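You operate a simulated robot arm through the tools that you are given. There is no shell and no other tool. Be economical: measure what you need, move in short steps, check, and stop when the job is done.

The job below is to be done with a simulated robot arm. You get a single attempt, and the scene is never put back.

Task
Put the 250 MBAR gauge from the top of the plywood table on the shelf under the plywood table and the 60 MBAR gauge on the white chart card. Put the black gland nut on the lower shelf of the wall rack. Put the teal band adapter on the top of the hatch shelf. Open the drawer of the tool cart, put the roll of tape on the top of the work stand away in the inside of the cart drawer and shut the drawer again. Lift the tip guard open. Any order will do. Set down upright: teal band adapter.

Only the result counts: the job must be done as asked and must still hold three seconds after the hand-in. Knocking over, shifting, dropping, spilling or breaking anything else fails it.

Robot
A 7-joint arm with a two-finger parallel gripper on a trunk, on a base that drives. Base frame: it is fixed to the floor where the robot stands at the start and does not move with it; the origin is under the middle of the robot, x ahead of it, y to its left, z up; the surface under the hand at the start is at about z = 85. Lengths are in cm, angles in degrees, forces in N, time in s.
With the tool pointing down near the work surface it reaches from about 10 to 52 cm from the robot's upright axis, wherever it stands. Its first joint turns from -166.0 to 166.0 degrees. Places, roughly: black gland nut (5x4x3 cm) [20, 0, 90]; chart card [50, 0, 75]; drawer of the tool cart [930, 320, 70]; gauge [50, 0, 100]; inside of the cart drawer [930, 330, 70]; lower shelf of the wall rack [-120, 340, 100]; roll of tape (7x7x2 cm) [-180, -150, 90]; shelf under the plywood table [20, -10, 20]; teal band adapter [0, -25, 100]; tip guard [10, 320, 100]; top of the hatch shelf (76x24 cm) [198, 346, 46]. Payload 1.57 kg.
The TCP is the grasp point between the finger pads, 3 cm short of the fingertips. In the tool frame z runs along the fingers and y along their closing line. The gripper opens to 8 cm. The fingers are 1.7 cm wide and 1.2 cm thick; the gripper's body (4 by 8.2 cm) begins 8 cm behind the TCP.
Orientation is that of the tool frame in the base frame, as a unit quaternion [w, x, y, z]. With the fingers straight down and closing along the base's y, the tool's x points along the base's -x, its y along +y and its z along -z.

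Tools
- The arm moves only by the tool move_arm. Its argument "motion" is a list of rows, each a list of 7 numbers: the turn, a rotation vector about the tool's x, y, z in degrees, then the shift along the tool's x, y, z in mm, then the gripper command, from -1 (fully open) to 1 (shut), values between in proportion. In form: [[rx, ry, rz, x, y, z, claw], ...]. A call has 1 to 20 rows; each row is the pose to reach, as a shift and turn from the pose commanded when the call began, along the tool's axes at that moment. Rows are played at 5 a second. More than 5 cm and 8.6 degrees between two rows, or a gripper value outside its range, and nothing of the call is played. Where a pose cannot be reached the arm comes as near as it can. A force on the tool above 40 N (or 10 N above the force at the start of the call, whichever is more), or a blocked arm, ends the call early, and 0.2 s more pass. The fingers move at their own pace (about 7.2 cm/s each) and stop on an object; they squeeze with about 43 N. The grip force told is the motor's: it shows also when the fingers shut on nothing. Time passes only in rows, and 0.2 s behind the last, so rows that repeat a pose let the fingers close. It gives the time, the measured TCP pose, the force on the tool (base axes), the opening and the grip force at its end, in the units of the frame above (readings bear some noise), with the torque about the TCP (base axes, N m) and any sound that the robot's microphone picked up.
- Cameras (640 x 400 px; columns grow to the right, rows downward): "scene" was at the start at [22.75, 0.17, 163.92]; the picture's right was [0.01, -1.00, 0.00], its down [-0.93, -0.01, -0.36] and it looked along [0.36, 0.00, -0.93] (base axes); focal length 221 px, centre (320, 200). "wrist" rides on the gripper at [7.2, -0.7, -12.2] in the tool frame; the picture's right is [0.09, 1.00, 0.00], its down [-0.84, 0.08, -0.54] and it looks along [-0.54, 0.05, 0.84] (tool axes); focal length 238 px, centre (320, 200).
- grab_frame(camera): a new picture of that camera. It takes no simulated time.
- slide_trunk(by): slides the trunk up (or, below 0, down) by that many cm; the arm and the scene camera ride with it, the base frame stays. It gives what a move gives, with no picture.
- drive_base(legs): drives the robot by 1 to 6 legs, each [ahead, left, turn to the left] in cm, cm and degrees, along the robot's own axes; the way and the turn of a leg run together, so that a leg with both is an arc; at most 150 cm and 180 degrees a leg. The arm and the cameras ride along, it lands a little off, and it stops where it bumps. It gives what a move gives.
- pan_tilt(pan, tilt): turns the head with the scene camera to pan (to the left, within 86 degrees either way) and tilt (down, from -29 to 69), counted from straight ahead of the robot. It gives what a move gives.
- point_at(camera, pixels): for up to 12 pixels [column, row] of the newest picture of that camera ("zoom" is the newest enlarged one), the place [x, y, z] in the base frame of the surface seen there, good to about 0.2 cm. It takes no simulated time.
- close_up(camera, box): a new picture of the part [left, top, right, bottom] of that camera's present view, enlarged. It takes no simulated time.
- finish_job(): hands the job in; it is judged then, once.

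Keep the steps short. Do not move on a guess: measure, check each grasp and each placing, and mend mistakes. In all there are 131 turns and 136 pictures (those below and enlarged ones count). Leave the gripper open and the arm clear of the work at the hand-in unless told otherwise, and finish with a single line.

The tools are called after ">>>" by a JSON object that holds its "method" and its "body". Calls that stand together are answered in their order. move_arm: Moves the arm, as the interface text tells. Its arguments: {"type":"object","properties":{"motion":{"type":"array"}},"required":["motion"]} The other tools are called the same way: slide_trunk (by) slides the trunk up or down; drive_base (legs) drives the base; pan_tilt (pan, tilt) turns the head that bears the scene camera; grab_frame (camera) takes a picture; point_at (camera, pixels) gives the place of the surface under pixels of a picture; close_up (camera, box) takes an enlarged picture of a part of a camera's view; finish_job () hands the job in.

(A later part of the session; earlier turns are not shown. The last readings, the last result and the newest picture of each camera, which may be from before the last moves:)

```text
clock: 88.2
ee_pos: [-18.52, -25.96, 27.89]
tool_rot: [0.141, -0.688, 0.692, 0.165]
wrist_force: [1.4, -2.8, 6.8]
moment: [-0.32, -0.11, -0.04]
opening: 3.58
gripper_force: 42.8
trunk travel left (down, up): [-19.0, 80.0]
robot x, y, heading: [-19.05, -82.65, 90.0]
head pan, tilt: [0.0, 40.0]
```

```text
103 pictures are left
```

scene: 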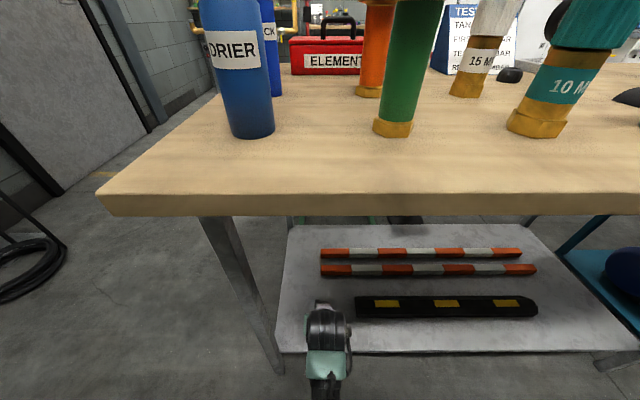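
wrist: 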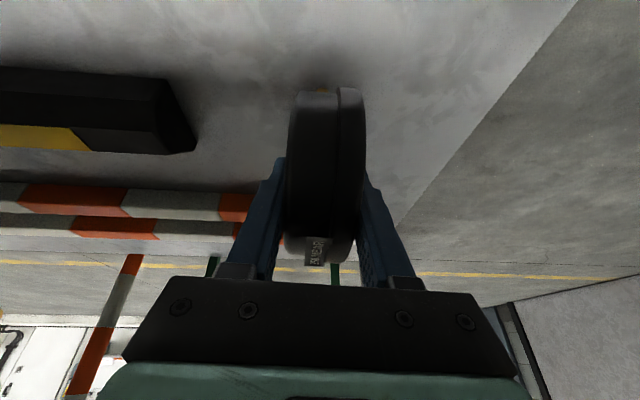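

Firm contact. Open, then draw back (slightly up, then horizontally out).

>>> {"method": "move_arm", "body": {"motion": [[0, 0, 0, 0, 0, 0, 0], [0, 0, 0, 0, 0, 0, -1], [0, 0, 0, 0, 0, 0, -1], [0, 0, 0, 0, 0, 0, -1], [0, 0, 0, 0, 0, -25, -1], [0, 0, 0, 30, 0, -45, -1], [0, 0, 0, 66, 0, -62, -1], [0, 0, 0, 102, 0, -80, -1]]}}

>>> {"method": "grab_frame", "body": {"camera": "wrist"}}

```text
clock: 90.0
ee_pos: [-18.59, -38.69, 30.74]
tool_rot: [0.14, -0.688, 0.693, 0.164]
wrist_force: [-0.1, -0.2, 0.1]
moment: [0.03, 0.01, 0.0]
opening: 7.99
gripper_force: 0.0
trunk travel left (down, up): [-19.0, 80.0]
robot x, y, heading: [-19.33, -82.59, 89.8]
head pan, tilt: [0.0, 40.0]
```

```text
102 pictures are left
```

wrist: 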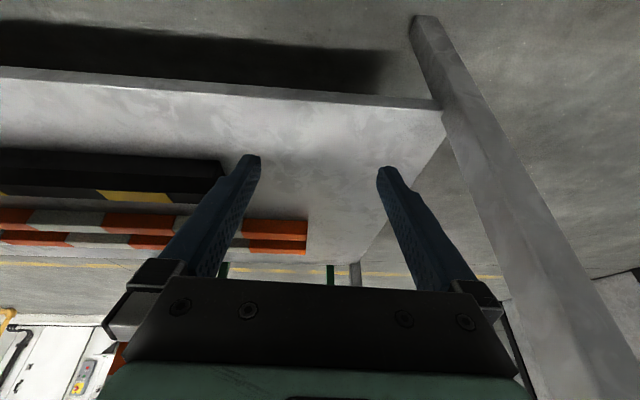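

I don't see the gauge between the fingers where I set it; checking from the scene camera.

>>> {"method": "close_up", "body": {"camera": "scene", "box": [200, 200, 520, 400]}}

```text
2.00 times, centred on (360, 300) of scene
```

zoom: 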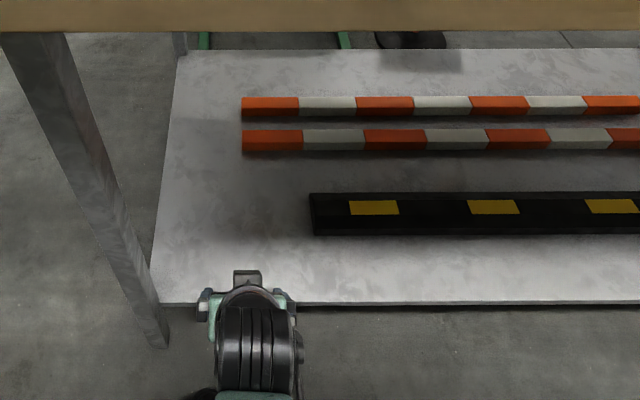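

>>> {"method": "drive_base", "body": {"legs": [[-20, 0, 0]]}}

>>> {"method": "grab_frame", "body": {"camera": "scene"}}

>>> {"method": "grab_frame", "body": {"camera": "wrist"}}

```text
clock: 91.6
ee_pos: [-18.64, -58.49, 30.76]
tool_rot: [0.141, -0.687, 0.693, 0.164]
wrist_force: [-0.1, 0.0, -0.4]
moment: [0.0, -0.02, 0.0]
opening: 7.99
gripper_force: 0.1
trunk travel left (down, up): [-19.0, 80.0]
robot x, y, heading: [-19.1, -102.75, 89.7]
head pan, tilt: [0.0, 40.0]
```

```text
100 pictures are left
```

scene: 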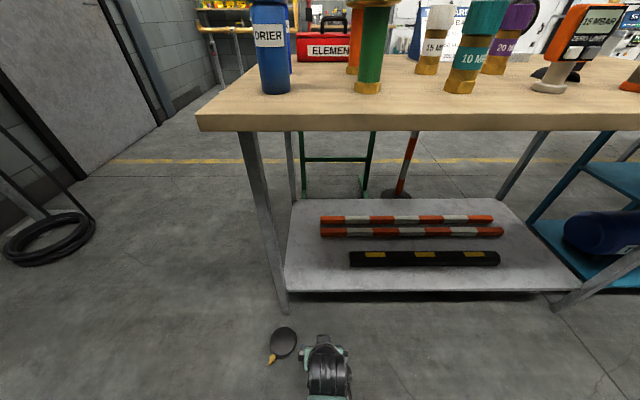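

```text
99 pictures are left
```

wrist: 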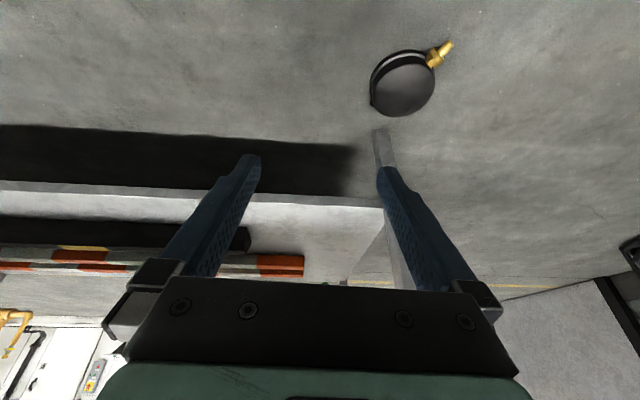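

The gauge tipped off and lies flat on the floor near (285,343). I'll recover it: measure it to grip it by its brass stem and lay it flat on the shelf this time.

>>> {"method": "close_up", "body": {"camera": "wrist", "box": [340, 20, 480, 140]}}

>>> {"method": "point_at", "body": {"camera": "wrist", "pixels": [[405, 85], [375, 85], [430, 80], [400, 112], [400, 55], [433, 60], [438, 56], [443, 52], [449, 43], [428, 66]]}}

```text
3.33 times, centred on (410, 80) of wrist
```

zoom: 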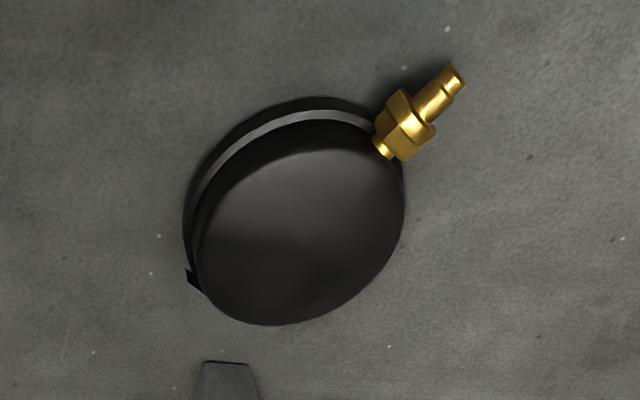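

```text
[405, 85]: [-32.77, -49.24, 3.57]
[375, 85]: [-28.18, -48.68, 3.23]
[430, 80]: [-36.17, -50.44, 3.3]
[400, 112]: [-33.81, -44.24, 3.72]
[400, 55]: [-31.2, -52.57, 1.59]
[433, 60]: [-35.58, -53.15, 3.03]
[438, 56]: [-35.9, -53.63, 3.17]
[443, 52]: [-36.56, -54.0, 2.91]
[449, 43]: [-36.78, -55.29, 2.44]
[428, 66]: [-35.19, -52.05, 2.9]
```

Gauge lies face down, stem pointing (−.58,−.81) from disc centre (−32.2,−48.8); hex at ≈(−35.8,−53.7), z≈2. Shift left, lower, yaw the tool 35° and hover above the hex.

>>> {"method": "drive_base", "body": {"legs": [[0, 10, 0]]}}

>>> {"method": "slide_trunk", "body": {"by": -15}}

>>> {"method": "move_arm", "body": {"motion": [[3, -0.2, 6.5, -5, 14, 11, -1], [6, -0.4, 13, -10, 28, 22, -1], [9, -0.6, 19.5, -16, 42, 33, -1], [12, -0.9, 26, -21, 57, 44, -1], [15, -1.1, 32.3, -26, 71, 55, -1]]}}

>>> {"method": "grab_frame", "body": {"camera": "wrist"}}

```text
clock: 92.7
ee_pos: [-28.5, -58.26, 30.73]
tool_rot: [0.141, -0.687, 0.694, 0.163]
wrist_force: [-0.3, -0.8, 0.3]
moment: [0.01, 0.0, -0.02]
opening: 8.0
gripper_force: 0.0
trunk travel left (down, up): [-19.0, 80.0]
robot x, y, heading: [-29.3, -102.68, 89.8]
head pan, tilt: [0.0, 40.0]
```

```text
clock: 94.5
ee_pos: [-28.56, -58.41, 15.74]
tool_rot: [0.14, -0.688, 0.694, 0.163]
wrist_force: [0.5, 0.4, -0.1]
moment: [0.01, -0.04, -0.03]
opening: 8.0
gripper_force: 0.0
trunk travel left (down, up): [-4.0, 95.0]
robot x, y, heading: [-29.05, -102.72, 89.6]
head pan, tilt: [0.0, 40.0]
```

```text
clock: 95.7
ee_pos: [-35.79, -53.67, 12.02]
tool_rot: [0.184, -0.441, 0.871, 0.112]
wrist_force: [0.2, 0.0, 0.4]
moment: [0.01, -0.02, -0.02]
opening: 8.02
gripper_force: 0.0
trunk travel left (down, up): [-4.0, 95.0]
robot x, y, heading: [-29.2, -102.38, 89.8]
head pan, tilt: [0.0, 40.0]
```

```text
97 pictures are left
```

wrist: 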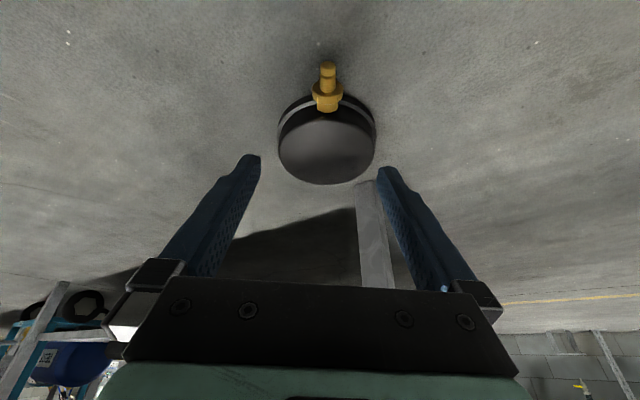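

>>> {"method": "point_at", "body": {"camera": "wrist", "pixels": [[327, 68], [328, 80], [327, 90], [327, 100], [316, 95], [340, 93], [326, 140], [327, 182]]}}

>>> {"method": "close_up", "body": {"camera": "wrist", "box": [270, 50, 390, 190]}}

```text
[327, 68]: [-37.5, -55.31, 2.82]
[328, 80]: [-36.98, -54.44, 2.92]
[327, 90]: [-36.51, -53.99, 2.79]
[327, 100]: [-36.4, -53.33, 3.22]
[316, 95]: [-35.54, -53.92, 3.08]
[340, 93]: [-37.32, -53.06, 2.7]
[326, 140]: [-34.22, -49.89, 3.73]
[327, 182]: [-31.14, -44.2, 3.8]
```

```text
2.86 times, centred on (330, 120) of wrist
```

zoom: 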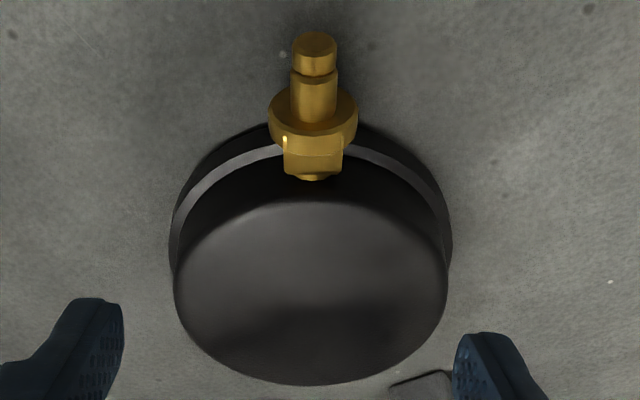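

Target the threaded part just outside the flange: TCP (−37.4,−55.1,3.3). Descend and grip.

>>> {"method": "move_arm", "body": {"motion": [[0, 0, 0, 25, 1, 23, -1], [0, 0, 0, 41, 1, 47, -1], [0, 0, 0, 56, 1, 70, -1], [0, 0, 0, 56, 1, 70, -1], [0, 0, 0, 56, 1, 70, 1], [0, 0, 0, 56, 1, 70, 1], [0, 0, 0, 56, 1, 70, 1], [0, 0, 0, 56, 1, 70, 1], [0, 0, 0, 56, 1, 70, 1]]}}

>>> {"method": "grab_frame", "body": {"camera": "wrist"}}

```text
clock: 97.7
ee_pos: [-37.26, -55.21, 3.34]
tool_rot: [0.183, -0.442, 0.871, 0.112]
wrist_force: [-1.0, -0.1, -1.5]
moment: [0.0, 0.01, 0.03]
opening: 1.02
gripper_force: 28.6
trunk travel left (down, up): [-4.0, 95.0]
robot x, y, heading: [-29.68, -102.38, 89.6]
head pan, tilt: [0.0, 40.0]
```

```text
95 pictures are left
```

wrist: 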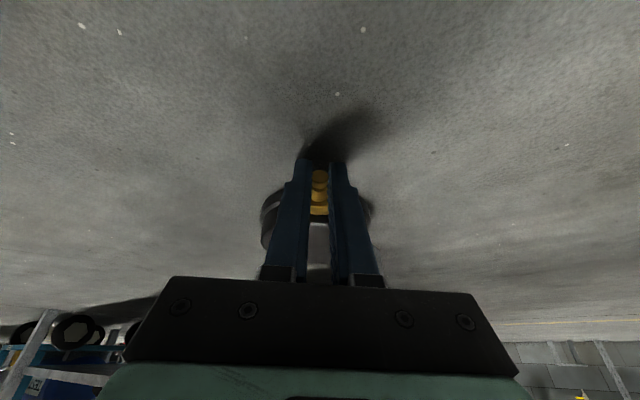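

Thread held (1.02 cm). Lift slowly and see how it hangs.

>>> {"method": "move_arm", "body": {"motion": [[0, 0, 0, -5, 0, -10, 1], [0, 0, 0, -10, 0, -22, 1], [0, 0, 0, -21, 0, -45, 1], [0, 0, 0, -42, 0, -91, 1], [0, 0, 0, -63, 0, -136, 1]]}}

>>> {"method": "grab_frame", "body": {"camera": "wrist"}}

>>> {"method": "close_up", "body": {"camera": "scene", "box": [200, 240, 420, 400]}}

```text
refused: row 4 steps farther than a row can; nothing moved
```

```text
94 pictures are left
```

wrist: 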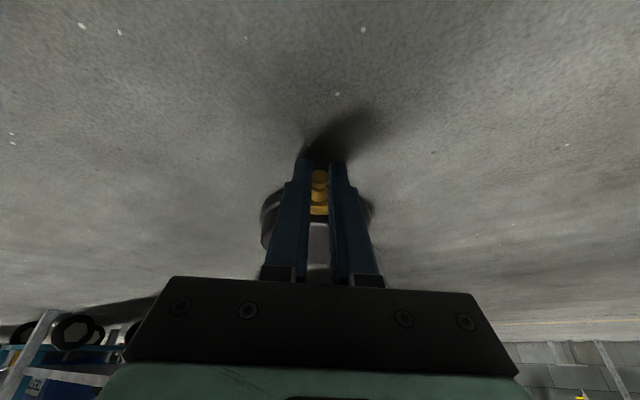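

```text
2.50 times, centred on (310, 320) of scene
```

zoom: 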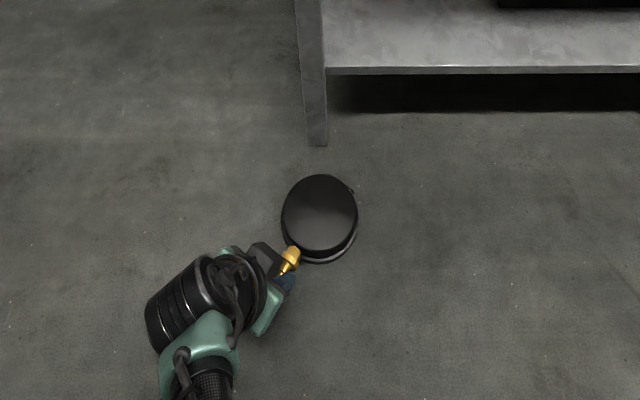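

>>> {"method": "move_arm", "body": {"motion": [[0, 0, 0, -5, 0, -10, 1], [0, 0, 0, -10, 0, -22, 1], [0, 0, 0, -21, 0, -45, 1], [0, 0, 0, -38, 0, -83, 1], [0, 0, 0, -55, 0, -121, 1]]}}

>>> {"method": "close_up", "body": {"camera": "scene", "box": [200, 240, 420, 400]}}

```text
clock: 98.9
ee_pos: [-37.05, -55.56, 16.79]
tool_rot: [0.184, -0.442, 0.871, 0.11]
wrist_force: [0.3, 0.5, -3.0]
moment: [-0.23, 0.15, 0.02]
opening: 1.01
gripper_force: 28.4
trunk travel left (down, up): [-4.0, 95.0]
robot x, y, heading: [-29.06, -102.6, 89.6]
head pan, tilt: [0.0, 40.0]
```

```text
2.50 times, centred on (310, 320) of scene
```

zoom: 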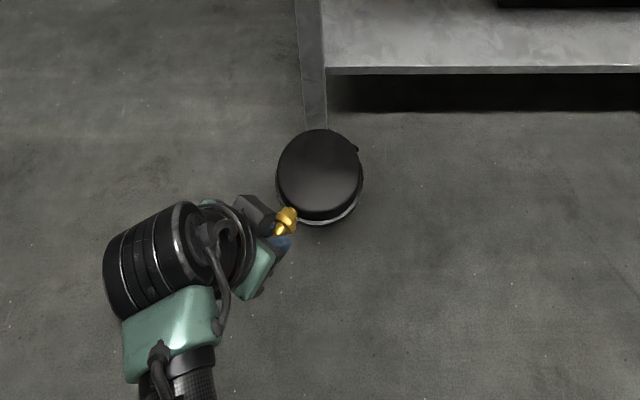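

Held flat. Yaw the tool back straight (+35°) with lateral centring, then back off, move right, raise.

>>> {"method": "move_arm", "body": {"motion": [[-3, 0.2, -6.4, -9, -13, 4, 1], [-6, 0.5, -12.9, -17, -26, 7, 1], [-9, 0.7, -19.3, -26, -39, 11, 1], [-12, 1, -25.8, -35, -52, 14, 1], [-14.9, 1.2, -32.2, -43, -65, 18, 1]]}}

>>> {"method": "slide_trunk", "body": {"by": 12}}

>>> {"method": "drive_base", "body": {"legs": [[-6, 0, 0], [0, -13.5, 0]]}}

>>> {"method": "grab_frame", "body": {"camera": "scene"}}

```text
clock: 100.1
ee_pos: [-28.92, -55.6, 16.73]
tool_rot: [0.14, -0.686, 0.695, 0.162]
wrist_force: [-1.4, -0.5, -2.7]
moment: [-0.31, -0.01, -0.03]
opening: 1.03
gripper_force: 28.0
trunk travel left (down, up): [-4.0, 95.0]
robot x, y, heading: [-29.32, -102.9, 89.8]
head pan, tilt: [0.0, 40.0]
```

```text
clock: 101.6
ee_pos: [-28.98, -55.51, 28.76]
tool_rot: [0.14, -0.686, 0.696, 0.162]
wrist_force: [1.1, 0.7, -3.1]
moment: [-0.25, -0.01, 0.01]
opening: 1.02
gripper_force: 27.8
trunk travel left (down, up): [-16.0, 83.0]
robot x, y, heading: [-29.25, -102.85, 89.6]
head pan, tilt: [0.0, 40.0]
```

```text
clock: 103.4
ee_pos: [-15.59, -61.59, 28.65]
tool_rot: [0.141, -0.686, 0.695, 0.162]
wrist_force: [0.4, -0.3, -2.6]
moment: [-0.25, 0.0, -0.02]
opening: 1.02
gripper_force: 28.4
trunk travel left (down, up): [-16.0, 83.0]
robot x, y, heading: [-16.12, -108.84, 89.7]
head pan, tilt: [0.0, 40.0]
```

```text
91 pictures are left
```

scene: 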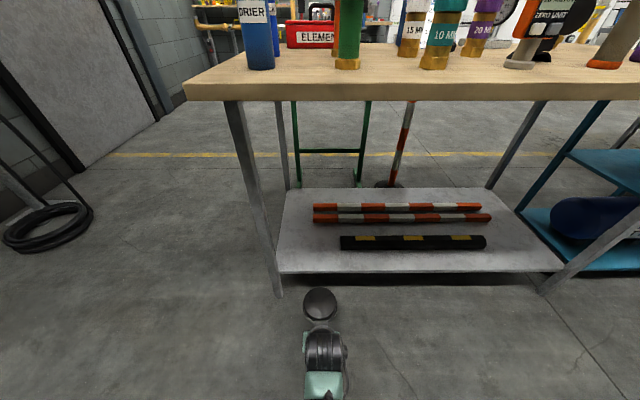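

Lane clear. Drive ahead 27, then arm 2 cm forward and lower to z≈21.5.

>>> {"method": "drive_base", "body": {"legs": [[27, 0, 0]]}}

>>> {"method": "move_arm", "body": {"motion": [[0, 0, 0, -9, 0, 4, 1], [0, 0, 0, -18, 0, 9, 1], [0, 0, 0, -5, 0, 36, 1], [0, 0, 0, 7, 0, 64, 1], [0, 0, 0, 9.5, 0, 68, 1], [0, 0, 0, 9.5, 0, 68, 1]]}}

>>> {"method": "grab_frame", "body": {"camera": "wrist"}}

```text
clock: 105.3
ee_pos: [-15.39, -34.53, 28.62]
tool_rot: [0.141, -0.686, 0.695, 0.163]
wrist_force: [0.4, -0.4, -3.1]
moment: [-0.3, 0.0, -0.01]
opening: 0.99
gripper_force: 28.2
trunk travel left (down, up): [-16.0, 83.0]
robot x, y, heading: [-15.67, -81.46, 89.8]
head pan, tilt: [0.0, 40.0]
```

```text
clock: 106.7
ee_pos: [-15.57, -32.66, 22.18]
tool_rot: [0.14, -0.686, 0.695, 0.162]
wrist_force: [0.6, -1.1, -2.7]
moment: [-0.24, 0.02, 0.0]
opening: 0.98
gripper_force: 28.6
trunk travel left (down, up): [-16.0, 83.0]
robot x, y, heading: [-15.81, -81.75, 89.6]
head pan, tilt: [0.0, 40.0]
```

```text
90 pictures are left
```

wrist: 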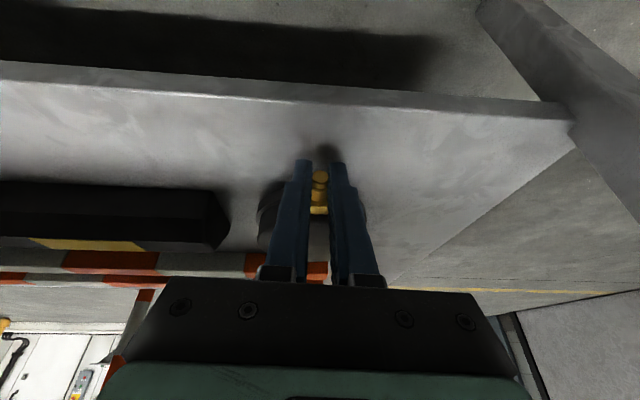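

Still unloaded from below; lower ~8 mm more in small steps.

>>> {"method": "move_arm", "body": {"motion": [[0, 0, 0, 2, 0, 4, 1], [0, 0, 0, 3, 0, 6.5, 1], [0, 0, 0, 3.5, 0, 8, 1], [0, 0, 0, 3.5, 0, 8, 1]]}}

```text
clock: 107.7
ee_pos: [-15.59, -32.46, 21.4]
tool_rot: [0.142, -0.686, 0.695, 0.164]
wrist_force: [0.5, 0.3, 5.3]
moment: [0.84, 0.0, -0.01]
opening: 0.99
gripper_force: 27.6
trunk travel left (down, up): [-16.0, 83.0]
robot x, y, heading: [-15.66, -81.87, 89.7]
head pan, tilt: [0.0, 40.0]
```

Contact made. Release and retract.

>>> {"method": "move_arm", "body": {"motion": [[0, 0, 0, 0, 0, 0, 0.6], [0, 0, 0, 0, 0, 0, 0], [0, 0, 0, 0, 0, 0, 0], [0, 0, 0, 0, 0, -20, 0], [0, 0, 0, 10, 0, -45, 0], [0, 0, 0, 40, 0, -75, 0], [0, 0, 0, 80, 0, -95, -1]]}}

>>> {"method": "grab_frame", "body": {"camera": "wrist"}}

```text
clock: 109.3
ee_pos: [-15.57, -43.84, 26.57]
tool_rot: [0.14, -0.686, 0.695, 0.163]
wrist_force: [0.4, -0.6, -0.4]
moment: [-0.01, 0.03, 0.02]
opening: 8.0
gripper_force: 0.0
trunk travel left (down, up): [-16.0, 83.0]
robot x, y, heading: [-15.48, -81.58, 89.7]
head pan, tilt: [0.0, 40.0]
```

```text
89 pictures are left
```

wrist: 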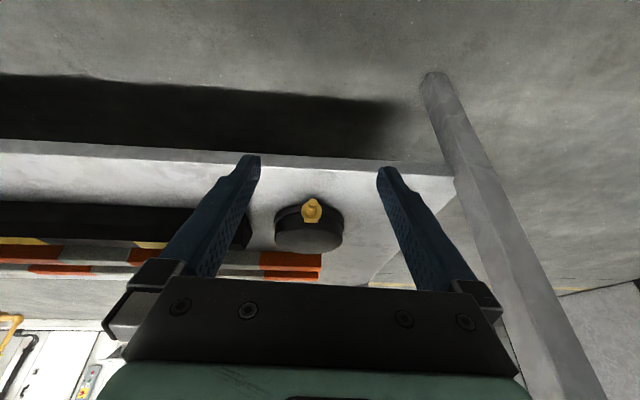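

250 gauge lies flat and safe on the shelf. Next the gland nut: back out, up, and over to it.

>>> {"method": "drive_base", "body": {"legs": [[-25, 0, 0]]}}

>>> {"method": "slide_trunk", "body": {"by": 40}}

>>> {"method": "slide_trunk", "body": {"by": 40}}

>>> {"method": "move_arm", "body": {"motion": [[0, 0, 0, -20, 0, -40, -1], [0, 0, 0, -40, 0, -80, -1]]}}

>>> {"method": "drive_base", "body": {"legs": [[0, -39, 0], [58, 0, 0]]}}

>>> {"method": "grab_frame", "body": {"camera": "wrist"}}

```text
clock: 111.2
ee_pos: [-15.7, -68.59, 26.43]
tool_rot: [0.141, -0.685, 0.697, 0.162]
wrist_force: [0.7, 0.9, 0.3]
moment: [-0.02, -0.01, 0.01]
opening: 7.99
gripper_force: 0.1
trunk travel left (down, up): [-16.0, 83.0]
robot x, y, heading: [-15.63, -106.63, 89.5]
head pan, tilt: [0.0, 40.0]
```

```text
clock: 115.0
ee_pos: [-15.69, -68.7, 66.49]
tool_rot: [0.14, -0.685, 0.696, 0.162]
wrist_force: [-0.4, 0.3, 0.1]
moment: [0.0, 0.01, 0.0]
opening: 8.0
gripper_force: 0.0
trunk travel left (down, up): [-56.0, 43.0]
robot x, y, heading: [-15.78, -106.4, 89.2]
head pan, tilt: [0.0, 40.0]
```

```text
clock: 118.8
ee_pos: [-15.66, -68.72, 106.33]
tool_rot: [0.141, -0.685, 0.696, 0.162]
wrist_force: [-0.6, 0.5, 0.5]
moment: [0.04, 0.02, -0.01]
opening: 8.0
gripper_force: 0.0
trunk travel left (down, up): [-96.0, 3.0]
robot x, y, heading: [-16.1, -106.28, 89.1]
head pan, tilt: [0.0, 40.0]
```

```text
clock: 119.4
ee_pos: [-15.45, -68.25, 115.67]
tool_rot: [0.142, -0.684, 0.697, 0.162]
wrist_force: [0.5, -0.7, 0.3]
moment: [0.0, 0.01, -0.01]
opening: 8.02
gripper_force: 0.0
trunk travel left (down, up): [-96.0, 3.0]
robot x, y, heading: [-16.14, -106.57, 89.6]
head pan, tilt: [0.0, 40.0]
```

```text
clock: 124.8
ee_pos: [24.08, -11.2, 115.47]
tool_rot: [0.141, -0.684, 0.697, 0.161]
wrist_force: [0.4, -0.4, 0.3]
moment: [-0.02, 0.02, -0.02]
opening: 8.0
gripper_force: 0.1
trunk travel left (down, up): [-96.0, 3.0]
robot x, y, heading: [23.81, -49.27, 89.5]
head pan, tilt: [0.0, 40.0]
```

```text
88 pictures are left
```

wrist: 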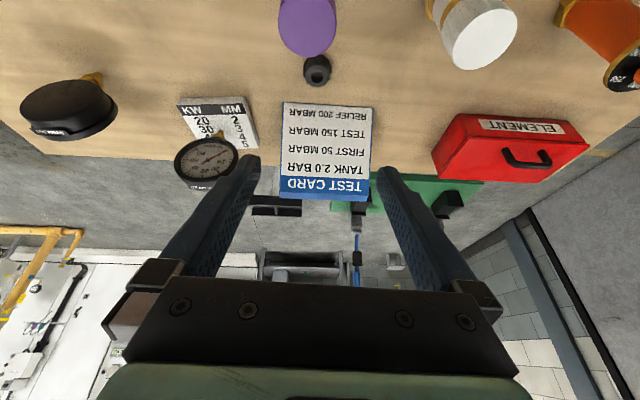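

>>> {"method": "point_at", "body": {"camera": "wrist", "pixels": [[317, 57], [305, 72], [330, 72], [317, 84], [317, 70], [308, 50], [308, 20], [283, 103], [374, 107], [325, 110], [282, 20], [333, 20]]}}

>>> {"method": "close_up", "body": {"camera": "wrist", "box": [270, 0, 390, 120]}}

```text
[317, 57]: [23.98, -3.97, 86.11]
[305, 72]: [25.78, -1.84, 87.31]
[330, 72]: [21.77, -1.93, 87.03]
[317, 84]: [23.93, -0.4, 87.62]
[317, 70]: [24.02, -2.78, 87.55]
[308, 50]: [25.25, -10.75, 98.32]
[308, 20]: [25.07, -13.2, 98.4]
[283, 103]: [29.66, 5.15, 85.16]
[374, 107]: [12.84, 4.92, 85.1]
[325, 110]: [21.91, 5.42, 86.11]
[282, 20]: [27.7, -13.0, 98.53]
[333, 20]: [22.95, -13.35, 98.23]
```

```text
3.33 times, centred on (330, 60) of wrist
```

zoom: 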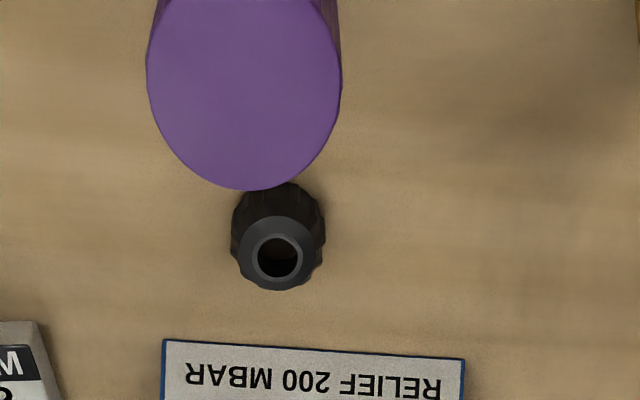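

Purple adapter would clash with the wrist camera from this side. I'll approach the nut along −x from the table's right end instead: move right, turn to heading 180, then over.

>>> {"method": "drive_base", "body": {"legs": [[0, -48, 0], [0, 0, 90], [0, -47.5, 0]]}}

>>> {"method": "grab_frame", "body": {"camera": "wrist"}}

```text
clock: 127.6
ee_pos: [68.21, -11.61, 115.52]
tool_rot: [0.141, -0.685, 0.696, 0.162]
wrist_force: [-0.4, 0.1, 0.3]
moment: [0.01, 0.0, 0.03]
opening: 7.99
gripper_force: 0.1
trunk travel left (down, up): [-96.0, 3.0]
robot x, y, heading: [67.83, -49.84, 89.4]
head pan, tilt: [0.0, 40.0]
stopped in leg 1: the robot was blocked; the commanded pose is now the measured one
```

```text
86 pictures are left
```

wrist: 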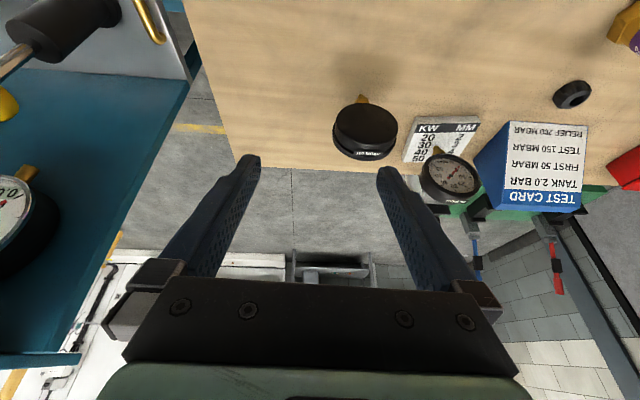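

The robot bumped something at x≈68 — likely the teal panel right of the table. Check it.

>>> {"method": "pan_tilt", "body": {"pan": -60, "tilt": 30}}

>>> {"method": "grab_frame", "body": {"camera": "scene"}}

>>> {"method": "point_at", "body": {"camera": "scene", "pixels": [[320, 200], [200, 150], [300, 100], [400, 150], [250, 250], [150, 100], [450, 200], [350, 250]]}}

```text
clock: 128.9
ee_pos: [68.32, -11.73, 115.52]
tool_rot: [0.14, -0.686, 0.695, 0.162]
wrist_force: [0.3, -0.5, 0.1]
moment: [0.0, 0.02, 0.0]
opening: 8.0
gripper_force: 0.0
trunk travel left (down, up): [-96.0, 3.0]
robot x, y, heading: [68.0, -49.72, 89.4]
head pan, tilt: [-60.0, 30.0]
```

```text
85 pictures are left
```

scene: 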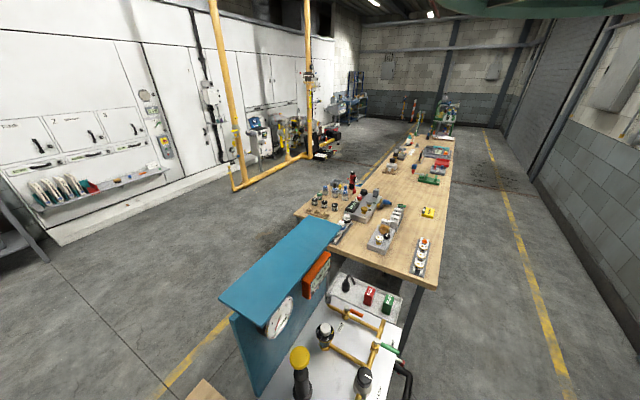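

```text
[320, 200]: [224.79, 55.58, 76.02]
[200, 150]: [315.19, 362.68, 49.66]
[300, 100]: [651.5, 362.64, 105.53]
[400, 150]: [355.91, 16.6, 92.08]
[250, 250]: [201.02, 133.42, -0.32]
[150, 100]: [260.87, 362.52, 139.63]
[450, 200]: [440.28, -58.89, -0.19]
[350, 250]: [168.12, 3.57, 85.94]
```

>>> {"method": "point_at", "body": {"camera": "scene", "pixels": [[280, 260], [222, 292], [262, 322], [305, 220], [340, 228], [240, 340], [300, 355], [278, 315], [200, 392], [345, 285]]}}

```text
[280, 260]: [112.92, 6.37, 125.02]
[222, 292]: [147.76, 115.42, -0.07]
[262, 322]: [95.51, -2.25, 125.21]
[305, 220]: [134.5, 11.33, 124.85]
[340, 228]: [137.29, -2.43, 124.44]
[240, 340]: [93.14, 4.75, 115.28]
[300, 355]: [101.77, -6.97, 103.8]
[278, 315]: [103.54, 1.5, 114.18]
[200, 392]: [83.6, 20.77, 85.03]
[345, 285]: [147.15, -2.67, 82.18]
```

>>> {"method": "pan_tilt", "body": {"pan": -75, "tilt": -10}}

>>> {"method": "grab_frame", "body": {"camera": "scene"}}

```text
clock: 129.9
ee_pos: [68.26, -11.59, 115.52]
tool_rot: [0.141, -0.685, 0.696, 0.163]
wrist_force: [-0.4, -1.3, -0.6]
moment: [0.01, -0.01, 0.03]
opening: 7.99
gripper_force: 0.1
trunk travel left (down, up): [-96.0, 3.0]
robot x, y, heading: [67.79, -49.94, 89.4]
head pan, tilt: [-75.0, -10.0]
```

```text
84 pictures are left
```

scene: 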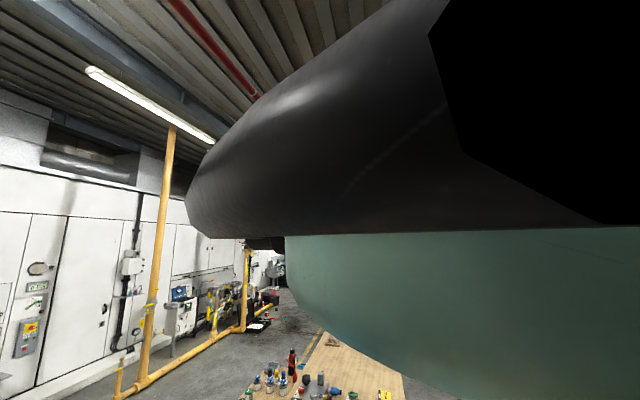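

Unclear obstacle; I'll avoid that side and come from the −x side instead (heading 0, robot at x≈−22).

>>> {"method": "slide_trunk", "body": {"by": 3}}

>>> {"method": "drive_base", "body": {"legs": [[0, 90, 0], [0, 0, -90], [0, 47.5, 0]]}}

>>> {"method": "pan_tilt", "body": {"pan": 0, "tilt": 66}}

>>> {"method": "grab_frame", "body": {"camera": "wrist"}}

>>> {"method": "grab_frame", "body": {"camera": "scene"}}

```text
clock: 130.7
ee_pos: [68.2, -11.79, 118.58]
tool_rot: [0.141, -0.685, 0.696, 0.162]
wrist_force: [0.1, 0.1, 0.4]
moment: [0.01, -0.01, -0.02]
opening: 8.03
gripper_force: 0.1
trunk travel left (down, up): [-99.0, 0.0]
robot x, y, heading: [67.65, -49.66, 89.1]
head pan, tilt: [-75.0, -10.0]
```

```text
clock: 135.4
ee_pos: [-18.87, -11.29, 118.55]
tool_rot: [0.141, -0.686, 0.695, 0.163]
wrist_force: [0.2, 1.2, 0.7]
moment: [-0.01, 0.06, 0.03]
opening: 8.01
gripper_force: 0.0
trunk travel left (down, up): [-99.0, 0.0]
robot x, y, heading: [-19.26, -49.62, 90.0]
head pan, tilt: [-75.0, -10.0]
stopped in leg 1: the robot was blocked; the commanded pose is now the measured one
```

```text
clock: 136.9
ee_pos: [-19.11, -11.32, 118.48]
tool_rot: [0.14, -0.686, 0.695, 0.162]
wrist_force: [-0.1, 0.8, 0.0]
moment: [-0.02, 0.0, -0.06]
opening: 7.98
gripper_force: 0.0
trunk travel left (down, up): [-99.0, 0.0]
robot x, y, heading: [-19.45, -49.34, 89.5]
head pan, tilt: [0.0, 66.0]
```

```text
83 pictures are left
```

wrist: 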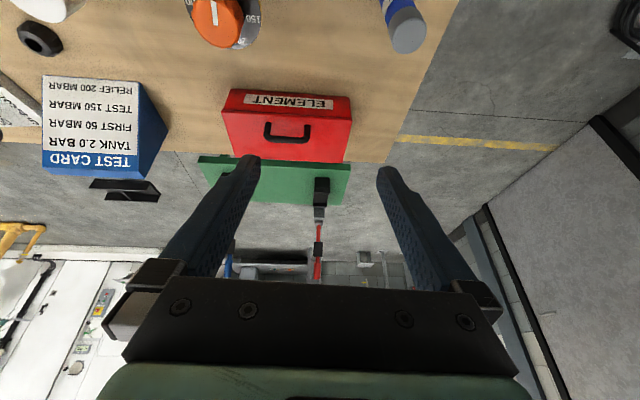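

```text
82 pictures are left
```

scene: 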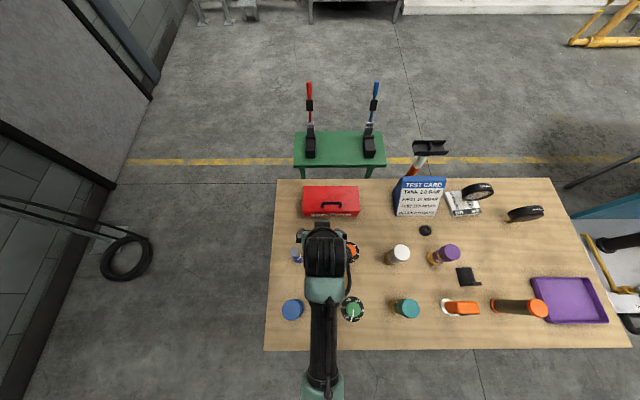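

The two stops are symmetric (18 cm from either table end): the base's floor footprint (~15 cm radius) meets the table legs. So go through the middle: right 12, turn, left 48, back 14.

>>> {"method": "drive_base", "body": {"legs": [[0, -12, 0], [0, 0, -90], [0, 47.5, 0], [-13, 0, 0]]}}

>>> {"method": "grab_frame", "body": {"camera": "wrist"}}

```text
clock: 145.3
ee_pos: [18.71, -3.1, 118.49]
tool_rot: [0.214, 0.009, 0.977, 0.015]
wrist_force: [0.2, 0.4, -0.1]
moment: [-0.01, 0.0, -0.01]
opening: 8.0
gripper_force: 0.0
trunk travel left (down, up): [-99.0, 0.0]
robot x, y, heading: [-19.25, -2.56, -0.7]
head pan, tilt: [0.0, 66.0]
```

```text
81 pictures are left
```

wrist: 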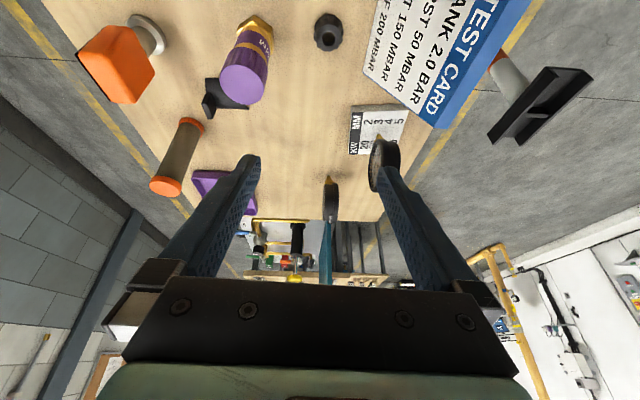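

Pitch to 40° and descend to a hover near the nut with the gripper half open.

>>> {"method": "move_arm", "body": {"motion": [[0, -4, 0, 16, 1, 42, -0.3], [0, -8, 0, 31, 2, 85, -0.3], [0, -12, 0, 47, 3, 127, -0.3], [0, -15, 0, 62, 4, 170, -0.3], [0, -15, 0, 78, 5, 212, -0.3]]}}

>>> {"method": "grab_frame", "body": {"camera": "wrist"}}

```text
clock: 146.5
ee_pos: [20.54, -1.81, 96.03]
tool_rot: [0.34, 0.011, 0.94, 0.014]
wrist_force: [0.1, 0.1, -0.8]
moment: [0.0, -0.02, -0.01]
opening: 5.21
gripper_force: 0.1
trunk travel left (down, up): [-99.0, 0.0]
robot x, y, heading: [-19.35, -2.39, -0.9]
head pan, tilt: [0.0, 66.0]
```

```text
80 pictures are left
```

wrist: 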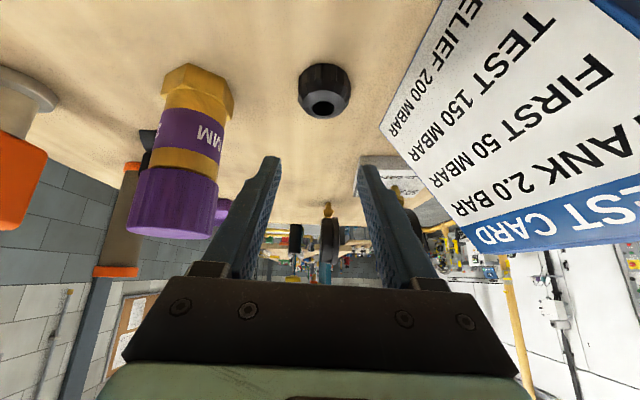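

Aligned. Descend and grip.

>>> {"method": "move_arm", "body": {"motion": [[0, 0, 0, 18, -1, 37, -0.3], [0, 0, 0, 36, -3, 74, -0.3], [0, 0, 0, 36, -3, 74, -0.3], [0, 0, 0, 36, -3, 74, 1], [0, 0, 0, 36, -3, 74, 1], [0, 0, 0, 36, -3, 74, 1], [0, 0, 0, 36, -3, 74, 1]]}}

>>> {"method": "grab_frame", "body": {"camera": "wrist"}}

```text
clock: 148.1
ee_pos: [22.56, -1.9, 88.15]
tool_rot: [0.341, 0.011, 0.94, 0.014]
wrist_force: [1.0, -0.6, 8.7]
moment: [-0.13, -0.14, 0.02]
opening: 3.74
gripper_force: 42.6
trunk travel left (down, up): [-99.0, 0.0]
robot x, y, heading: [-19.59, -2.38, -0.6]
head pan, tilt: [0.0, 66.0]
```

```text
79 pictures are left
```

wrist: 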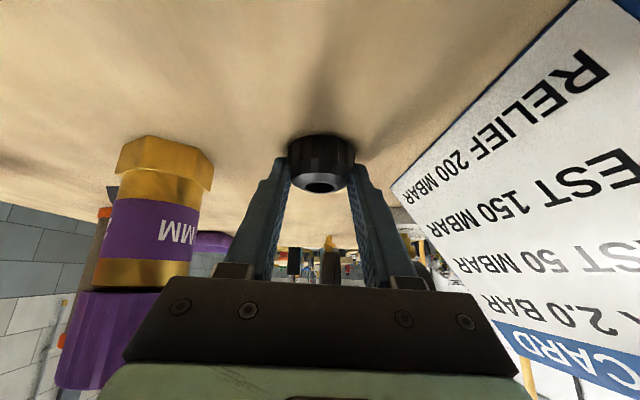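

Nut held (3.74 cm). Lift straight up, then back out the table's −x end between the legs, turn to face +y and advance.

>>> {"method": "move_arm", "body": {"motion": [[0, 0, 0, -29, 0, -34, 1], [0, 0, 0, -58, 0, -69, 1], [0, 0, 0, -86, 0, -103, 1], [0, 0, 0, -115, 0, -138, 1], [0, 0, 0, -143, 0, -172, 1], [0, 0, 0, -160, 0, -193, 1]]}}

>>> {"method": "drive_base", "body": {"legs": [[0, -8, 0], [-65, 0, 0], [0, 0, 90], [140, 0, 0]]}}

>>> {"method": "pan_tilt", "body": {"pan": 0, "tilt": 25}}

>>> {"method": "grab_frame", "body": {"camera": "scene"}}

```text
clock: 149.5
ee_pos: [22.16, -2.63, 113.15]
tool_rot: [0.34, 0.011, 0.94, 0.013]
wrist_force: [-0.7, 0.1, -0.7]
moment: [0.01, 0.0, -0.01]
opening: 3.72
gripper_force: 43.2
trunk travel left (down, up): [-99.0, 0.0]
robot x, y, heading: [-20.12, -2.24, -1.0]
head pan, tilt: [0.0, 66.0]
```

```text
clock: 164.1
ee_pos: [-84.92, 171.07, 113.16]
tool_rot: [0.23, -0.661, 0.668, 0.253]
wrist_force: [1.1, 0.3, -0.4]
moment: [-0.01, -0.02, -0.03]
opening: 3.68
gripper_force: 42.7
trunk travel left (down, up): [-99.0, 0.0]
robot x, y, heading: [-84.55, 128.95, 90.3]
head pan, tilt: [0.0, 66.0]
```

```text
clock: 165.2
ee_pos: [-84.91, 170.96, 113.08]
tool_rot: [0.229, -0.662, 0.668, 0.252]
wrist_force: [0.4, 0.7, 0.2]
moment: [0.01, 0.0, 0.0]
opening: 3.67
gripper_force: 43.1
trunk travel left (down, up): [-99.0, 0.0]
robot x, y, heading: [-84.84, 129.33, 90.1]
head pan, tilt: [0.0, 25.0]
```

```text
78 pictures are left
```

scene: 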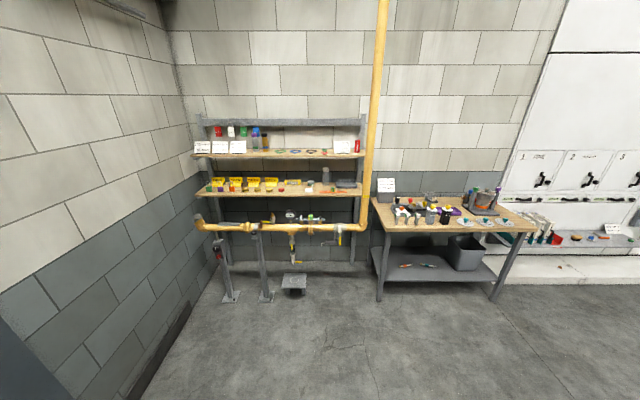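

>>> {"method": "close_up", "body": {"camera": "scene", "box": [180, 110, 400, 250]}}

>>> {"method": "point_at", "body": {"camera": "scene", "pixels": [[215, 196], [350, 193], [300, 194], [290, 190], [315, 192], [350, 155], [280, 158], [300, 228], [366, 200], [202, 224], [345, 183], [326, 175]]}}

```text
2.86 times, centred on (290, 180) of scene
```

zoom: 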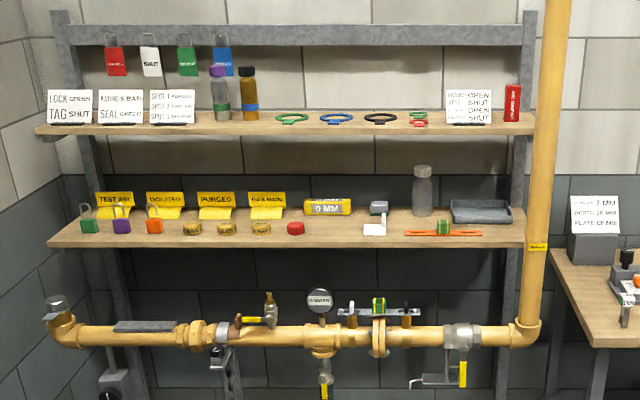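

```text
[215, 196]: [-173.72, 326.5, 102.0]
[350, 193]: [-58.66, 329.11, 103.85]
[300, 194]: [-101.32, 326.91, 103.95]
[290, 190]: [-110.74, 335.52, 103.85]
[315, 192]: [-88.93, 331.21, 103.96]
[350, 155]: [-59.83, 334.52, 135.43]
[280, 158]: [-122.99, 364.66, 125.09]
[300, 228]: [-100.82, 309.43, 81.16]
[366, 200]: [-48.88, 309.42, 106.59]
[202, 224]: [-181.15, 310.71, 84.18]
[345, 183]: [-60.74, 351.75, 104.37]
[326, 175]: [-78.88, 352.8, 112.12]
```

Lower shelf top z=103.9, y 325–360; free gap at x≈−106 between the red cap and white item. Check the floor stool near there.

>>> {"method": "point_at", "body": {"camera": "scene", "pixels": [[293, 278], [293, 296], [303, 294], [265, 300], [231, 300], [265, 240], [282, 193], [309, 192], [297, 192], [325, 183]]}}

>>> {"method": "close_up", "body": {"camera": "scene", "box": [250, 165, 350, 225]}}

```text
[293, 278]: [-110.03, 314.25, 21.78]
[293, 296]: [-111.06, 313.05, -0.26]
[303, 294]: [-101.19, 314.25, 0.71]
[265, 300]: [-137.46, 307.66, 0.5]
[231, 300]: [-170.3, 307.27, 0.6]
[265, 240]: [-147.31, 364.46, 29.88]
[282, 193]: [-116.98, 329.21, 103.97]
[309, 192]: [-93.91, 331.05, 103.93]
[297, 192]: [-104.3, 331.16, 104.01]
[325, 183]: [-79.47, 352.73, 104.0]
```

```text
6.40 times, centred on (300, 195) of scene
```

zoom: 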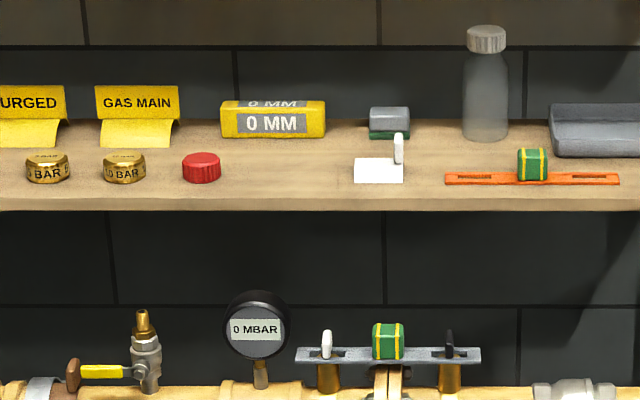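

Target nut centre (−106, 333). Drive left 21 and ahead 149, hand ends before the shelf front.

>>> {"method": "drive_base", "body": {"legs": [[0, 21, 0], [144, 0, 0]]}}

>>> {"method": "grab_frame", "body": {"camera": "wrist"}}

```text
clock: 173.6
ee_pos: [-105.77, 315.41, 113.12]
tool_rot: [0.23, -0.66, 0.67, 0.252]
wrist_force: [0.0, -1.2, -0.2]
moment: [-0.05, -0.01, 0.03]
opening: 3.69
gripper_force: 42.5
trunk travel left (down, up): [-99.0, 0.0]
robot x, y, heading: [-105.48, 273.33, 90.0]
head pan, tilt: [0.0, 25.0]
```

```text
75 pictures are left
```

wrist: 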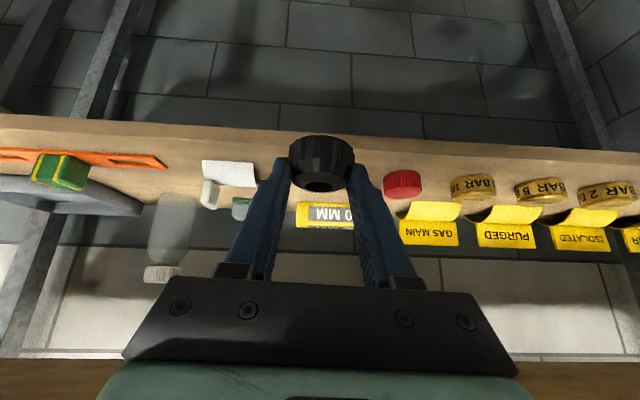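

>>> {"method": "drive_base", "body": {"legs": [[8.5, 0, 0]]}}

>>> {"method": "move_arm", "body": {"motion": [[0, 0, 0, -30, 0, 25, 1], [0, 0, 0, -60, 0, 50, 1], [0, 0, 0, -42, 0, 70, 1], [0, 0, 0, -25, 0, 91, 1], [0, 0, 0, -23, 0, 94, 1]]}}

>>> {"method": "grab_frame", "body": {"camera": "wrist"}}

```text
clock: 174.7
ee_pos: [-105.77, 323.82, 113.18]
tool_rot: [0.229, -0.66, 0.669, 0.253]
wrist_force: [0.1, 0.4, -1.5]
moment: [0.01, 0.0, -0.02]
opening: 3.68
gripper_force: 42.9
trunk travel left (down, up): [-99.0, 0.0]
robot x, y, heading: [-105.54, 281.89, 90.0]
head pan, tilt: [0.0, 25.0]
```

```text
clock: 175.9
ee_pos: [-106.03, 331.8, 107.3]
tool_rot: [0.229, -0.661, 0.669, 0.252]
wrist_force: [0.4, 0.4, 1.4]
moment: [0.01, -0.03, -0.02]
opening: 3.68
gripper_force: 42.8
trunk travel left (down, up): [-99.0, 0.0]
robot x, y, heading: [-105.33, 281.83, 89.8]
head pan, tilt: [0.0, 25.0]
```

```text
74 pictures are left
```

wrist: 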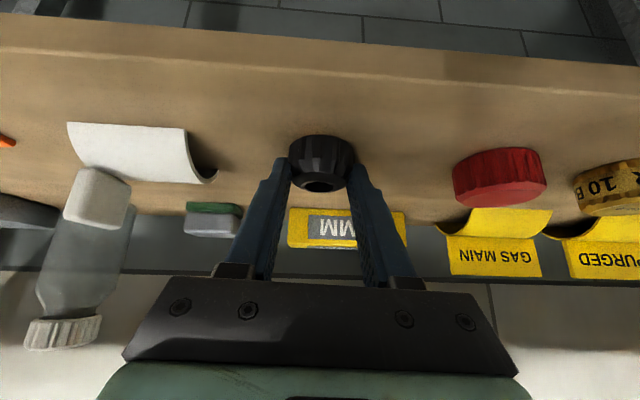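

Nearly/just touching. Lower 1 mm, open to 5.4 cm, retreat along the tool axis.

>>> {"method": "move_arm", "body": {"motion": [[0, 0, 0, 0.8, 0, 1, 1], [0, 0, 0, 0.8, 0, 1, 0], [0, 0, 0, 0.8, 0, 1, -0.35], [0, 0, 0, 0.8, 0, 1, -0.35], [0, 0, 0, 0, 0, -25, -0.35], [0, 0, 0, 0, 0, -60, -0.35], [0, 0, 0, 20, 0, -105, -0.35]]}}

>>> {"method": "grab_frame", "body": {"camera": "wrist"}}

```text
clock: 177.5
ee_pos: [-105.82, 323.15, 114.35]
tool_rot: [0.229, -0.661, 0.669, 0.252]
wrist_force: [1.2, -0.2, 0.2]
moment: [0.01, 0.01, 0.01]
opening: 5.39
gripper_force: 0.1
trunk travel left (down, up): [-99.0, 0.0]
robot x, y, heading: [-105.6, 281.88, 89.9]
head pan, tilt: [0.0, 25.0]
```

```text
73 pictures are left
```

wrist: 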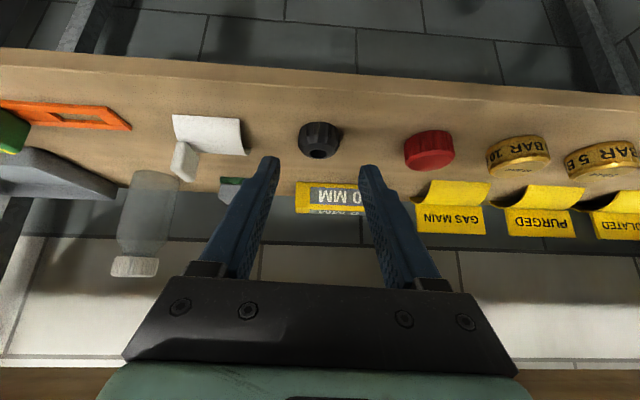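

Nut stands on the lower shelf. Next the tip guard on the bench near x≈10: back off and go right.

>>> {"method": "drive_base", "body": {"legs": [[-40, 0, 0], [0, -112, 0]]}}

>>> {"method": "pan_tilt", "body": {"pan": 0, "tilt": 45}}

>>> {"method": "grab_frame", "body": {"camera": "scene"}}

>>> {"method": "close_up", "body": {"camera": "scene", "box": [200, 60, 440, 220]}}

```text
clock: 185.3
ee_pos: [6.04, 283.24, 114.22]
tool_rot: [0.229, -0.663, 0.666, 0.252]
wrist_force: [0.2, -0.8, -0.7]
moment: [0.01, 0.02, -0.02]
opening: 5.41
gripper_force: 0.0
trunk travel left (down, up): [-99.0, 0.0]
robot x, y, heading: [6.49, 241.95, 90.5]
head pan, tilt: [0.0, 25.0]
```

```text
clock: 186.1
ee_pos: [5.95, 283.23, 114.21]
tool_rot: [0.228, -0.664, 0.666, 0.253]
wrist_force: [-0.1, 1.2, -0.4]
moment: [-0.02, -0.04, -0.01]
opening: 5.41
gripper_force: 0.1
trunk travel left (down, up): [-99.0, 0.0]
robot x, y, heading: [6.34, 241.95, 90.3]
head pan, tilt: [0.0, 45.0]
```

```text
72 pictures are left
```

scene: 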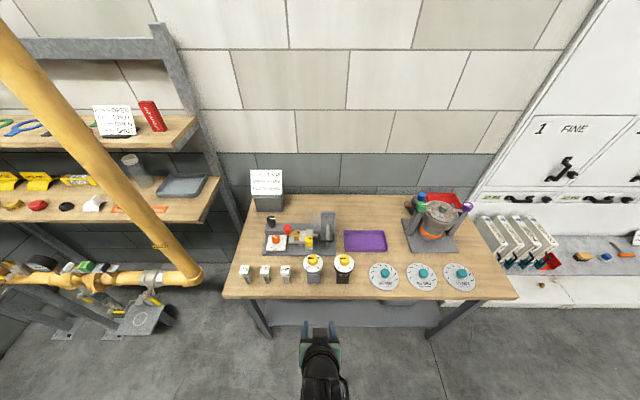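

```text
2.50 times, centred on (320, 140) of scene
```

zoom: 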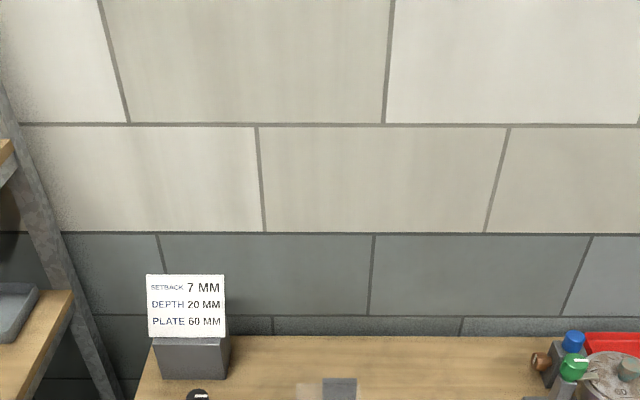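

>>> {"method": "close_up", "body": {"camera": "scene", "box": [220, 180, 480, 310]}}

>>> {"method": "close_up", "body": {"camera": "scene", "box": [250, 200, 350, 290]}}

>>> {"method": "point_at", "body": {"camera": "scene", "pixels": [[327, 216], [327, 235], [309, 238], [287, 228], [272, 238], [297, 252], [432, 215], [420, 198], [467, 207], [432, 238], [300, 225], [340, 280]]}}

```text
2.46 times, centred on (350, 245) of scene
```

zoom: 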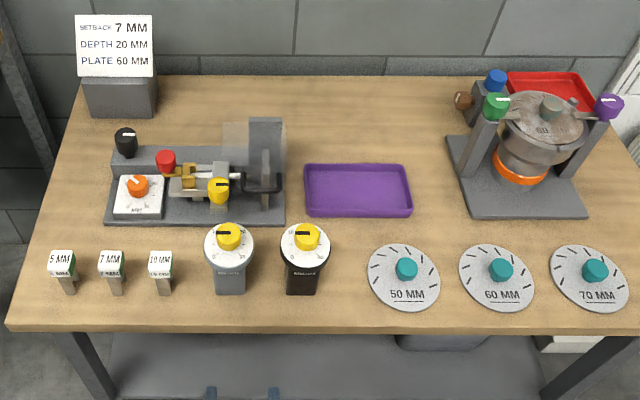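

```text
4.44 times, centred on (300, 245) of scene
```

zoom: 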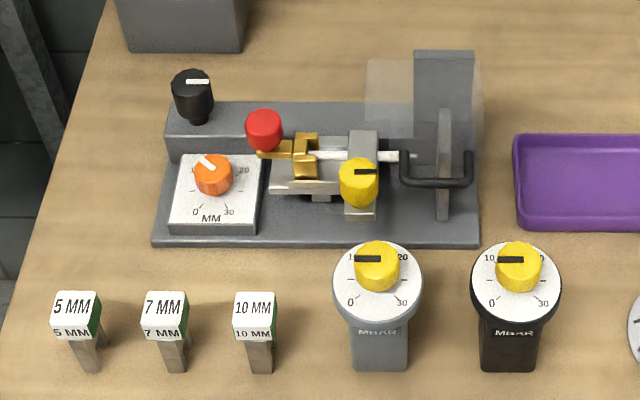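

```text
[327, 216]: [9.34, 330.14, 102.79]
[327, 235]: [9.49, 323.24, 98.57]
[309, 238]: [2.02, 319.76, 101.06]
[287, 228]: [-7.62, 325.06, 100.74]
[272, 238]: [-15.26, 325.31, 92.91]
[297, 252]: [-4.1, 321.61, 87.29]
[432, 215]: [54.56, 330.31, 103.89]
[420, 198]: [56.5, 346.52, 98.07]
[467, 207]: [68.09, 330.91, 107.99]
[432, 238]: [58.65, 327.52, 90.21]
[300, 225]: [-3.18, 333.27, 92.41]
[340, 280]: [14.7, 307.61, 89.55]
```

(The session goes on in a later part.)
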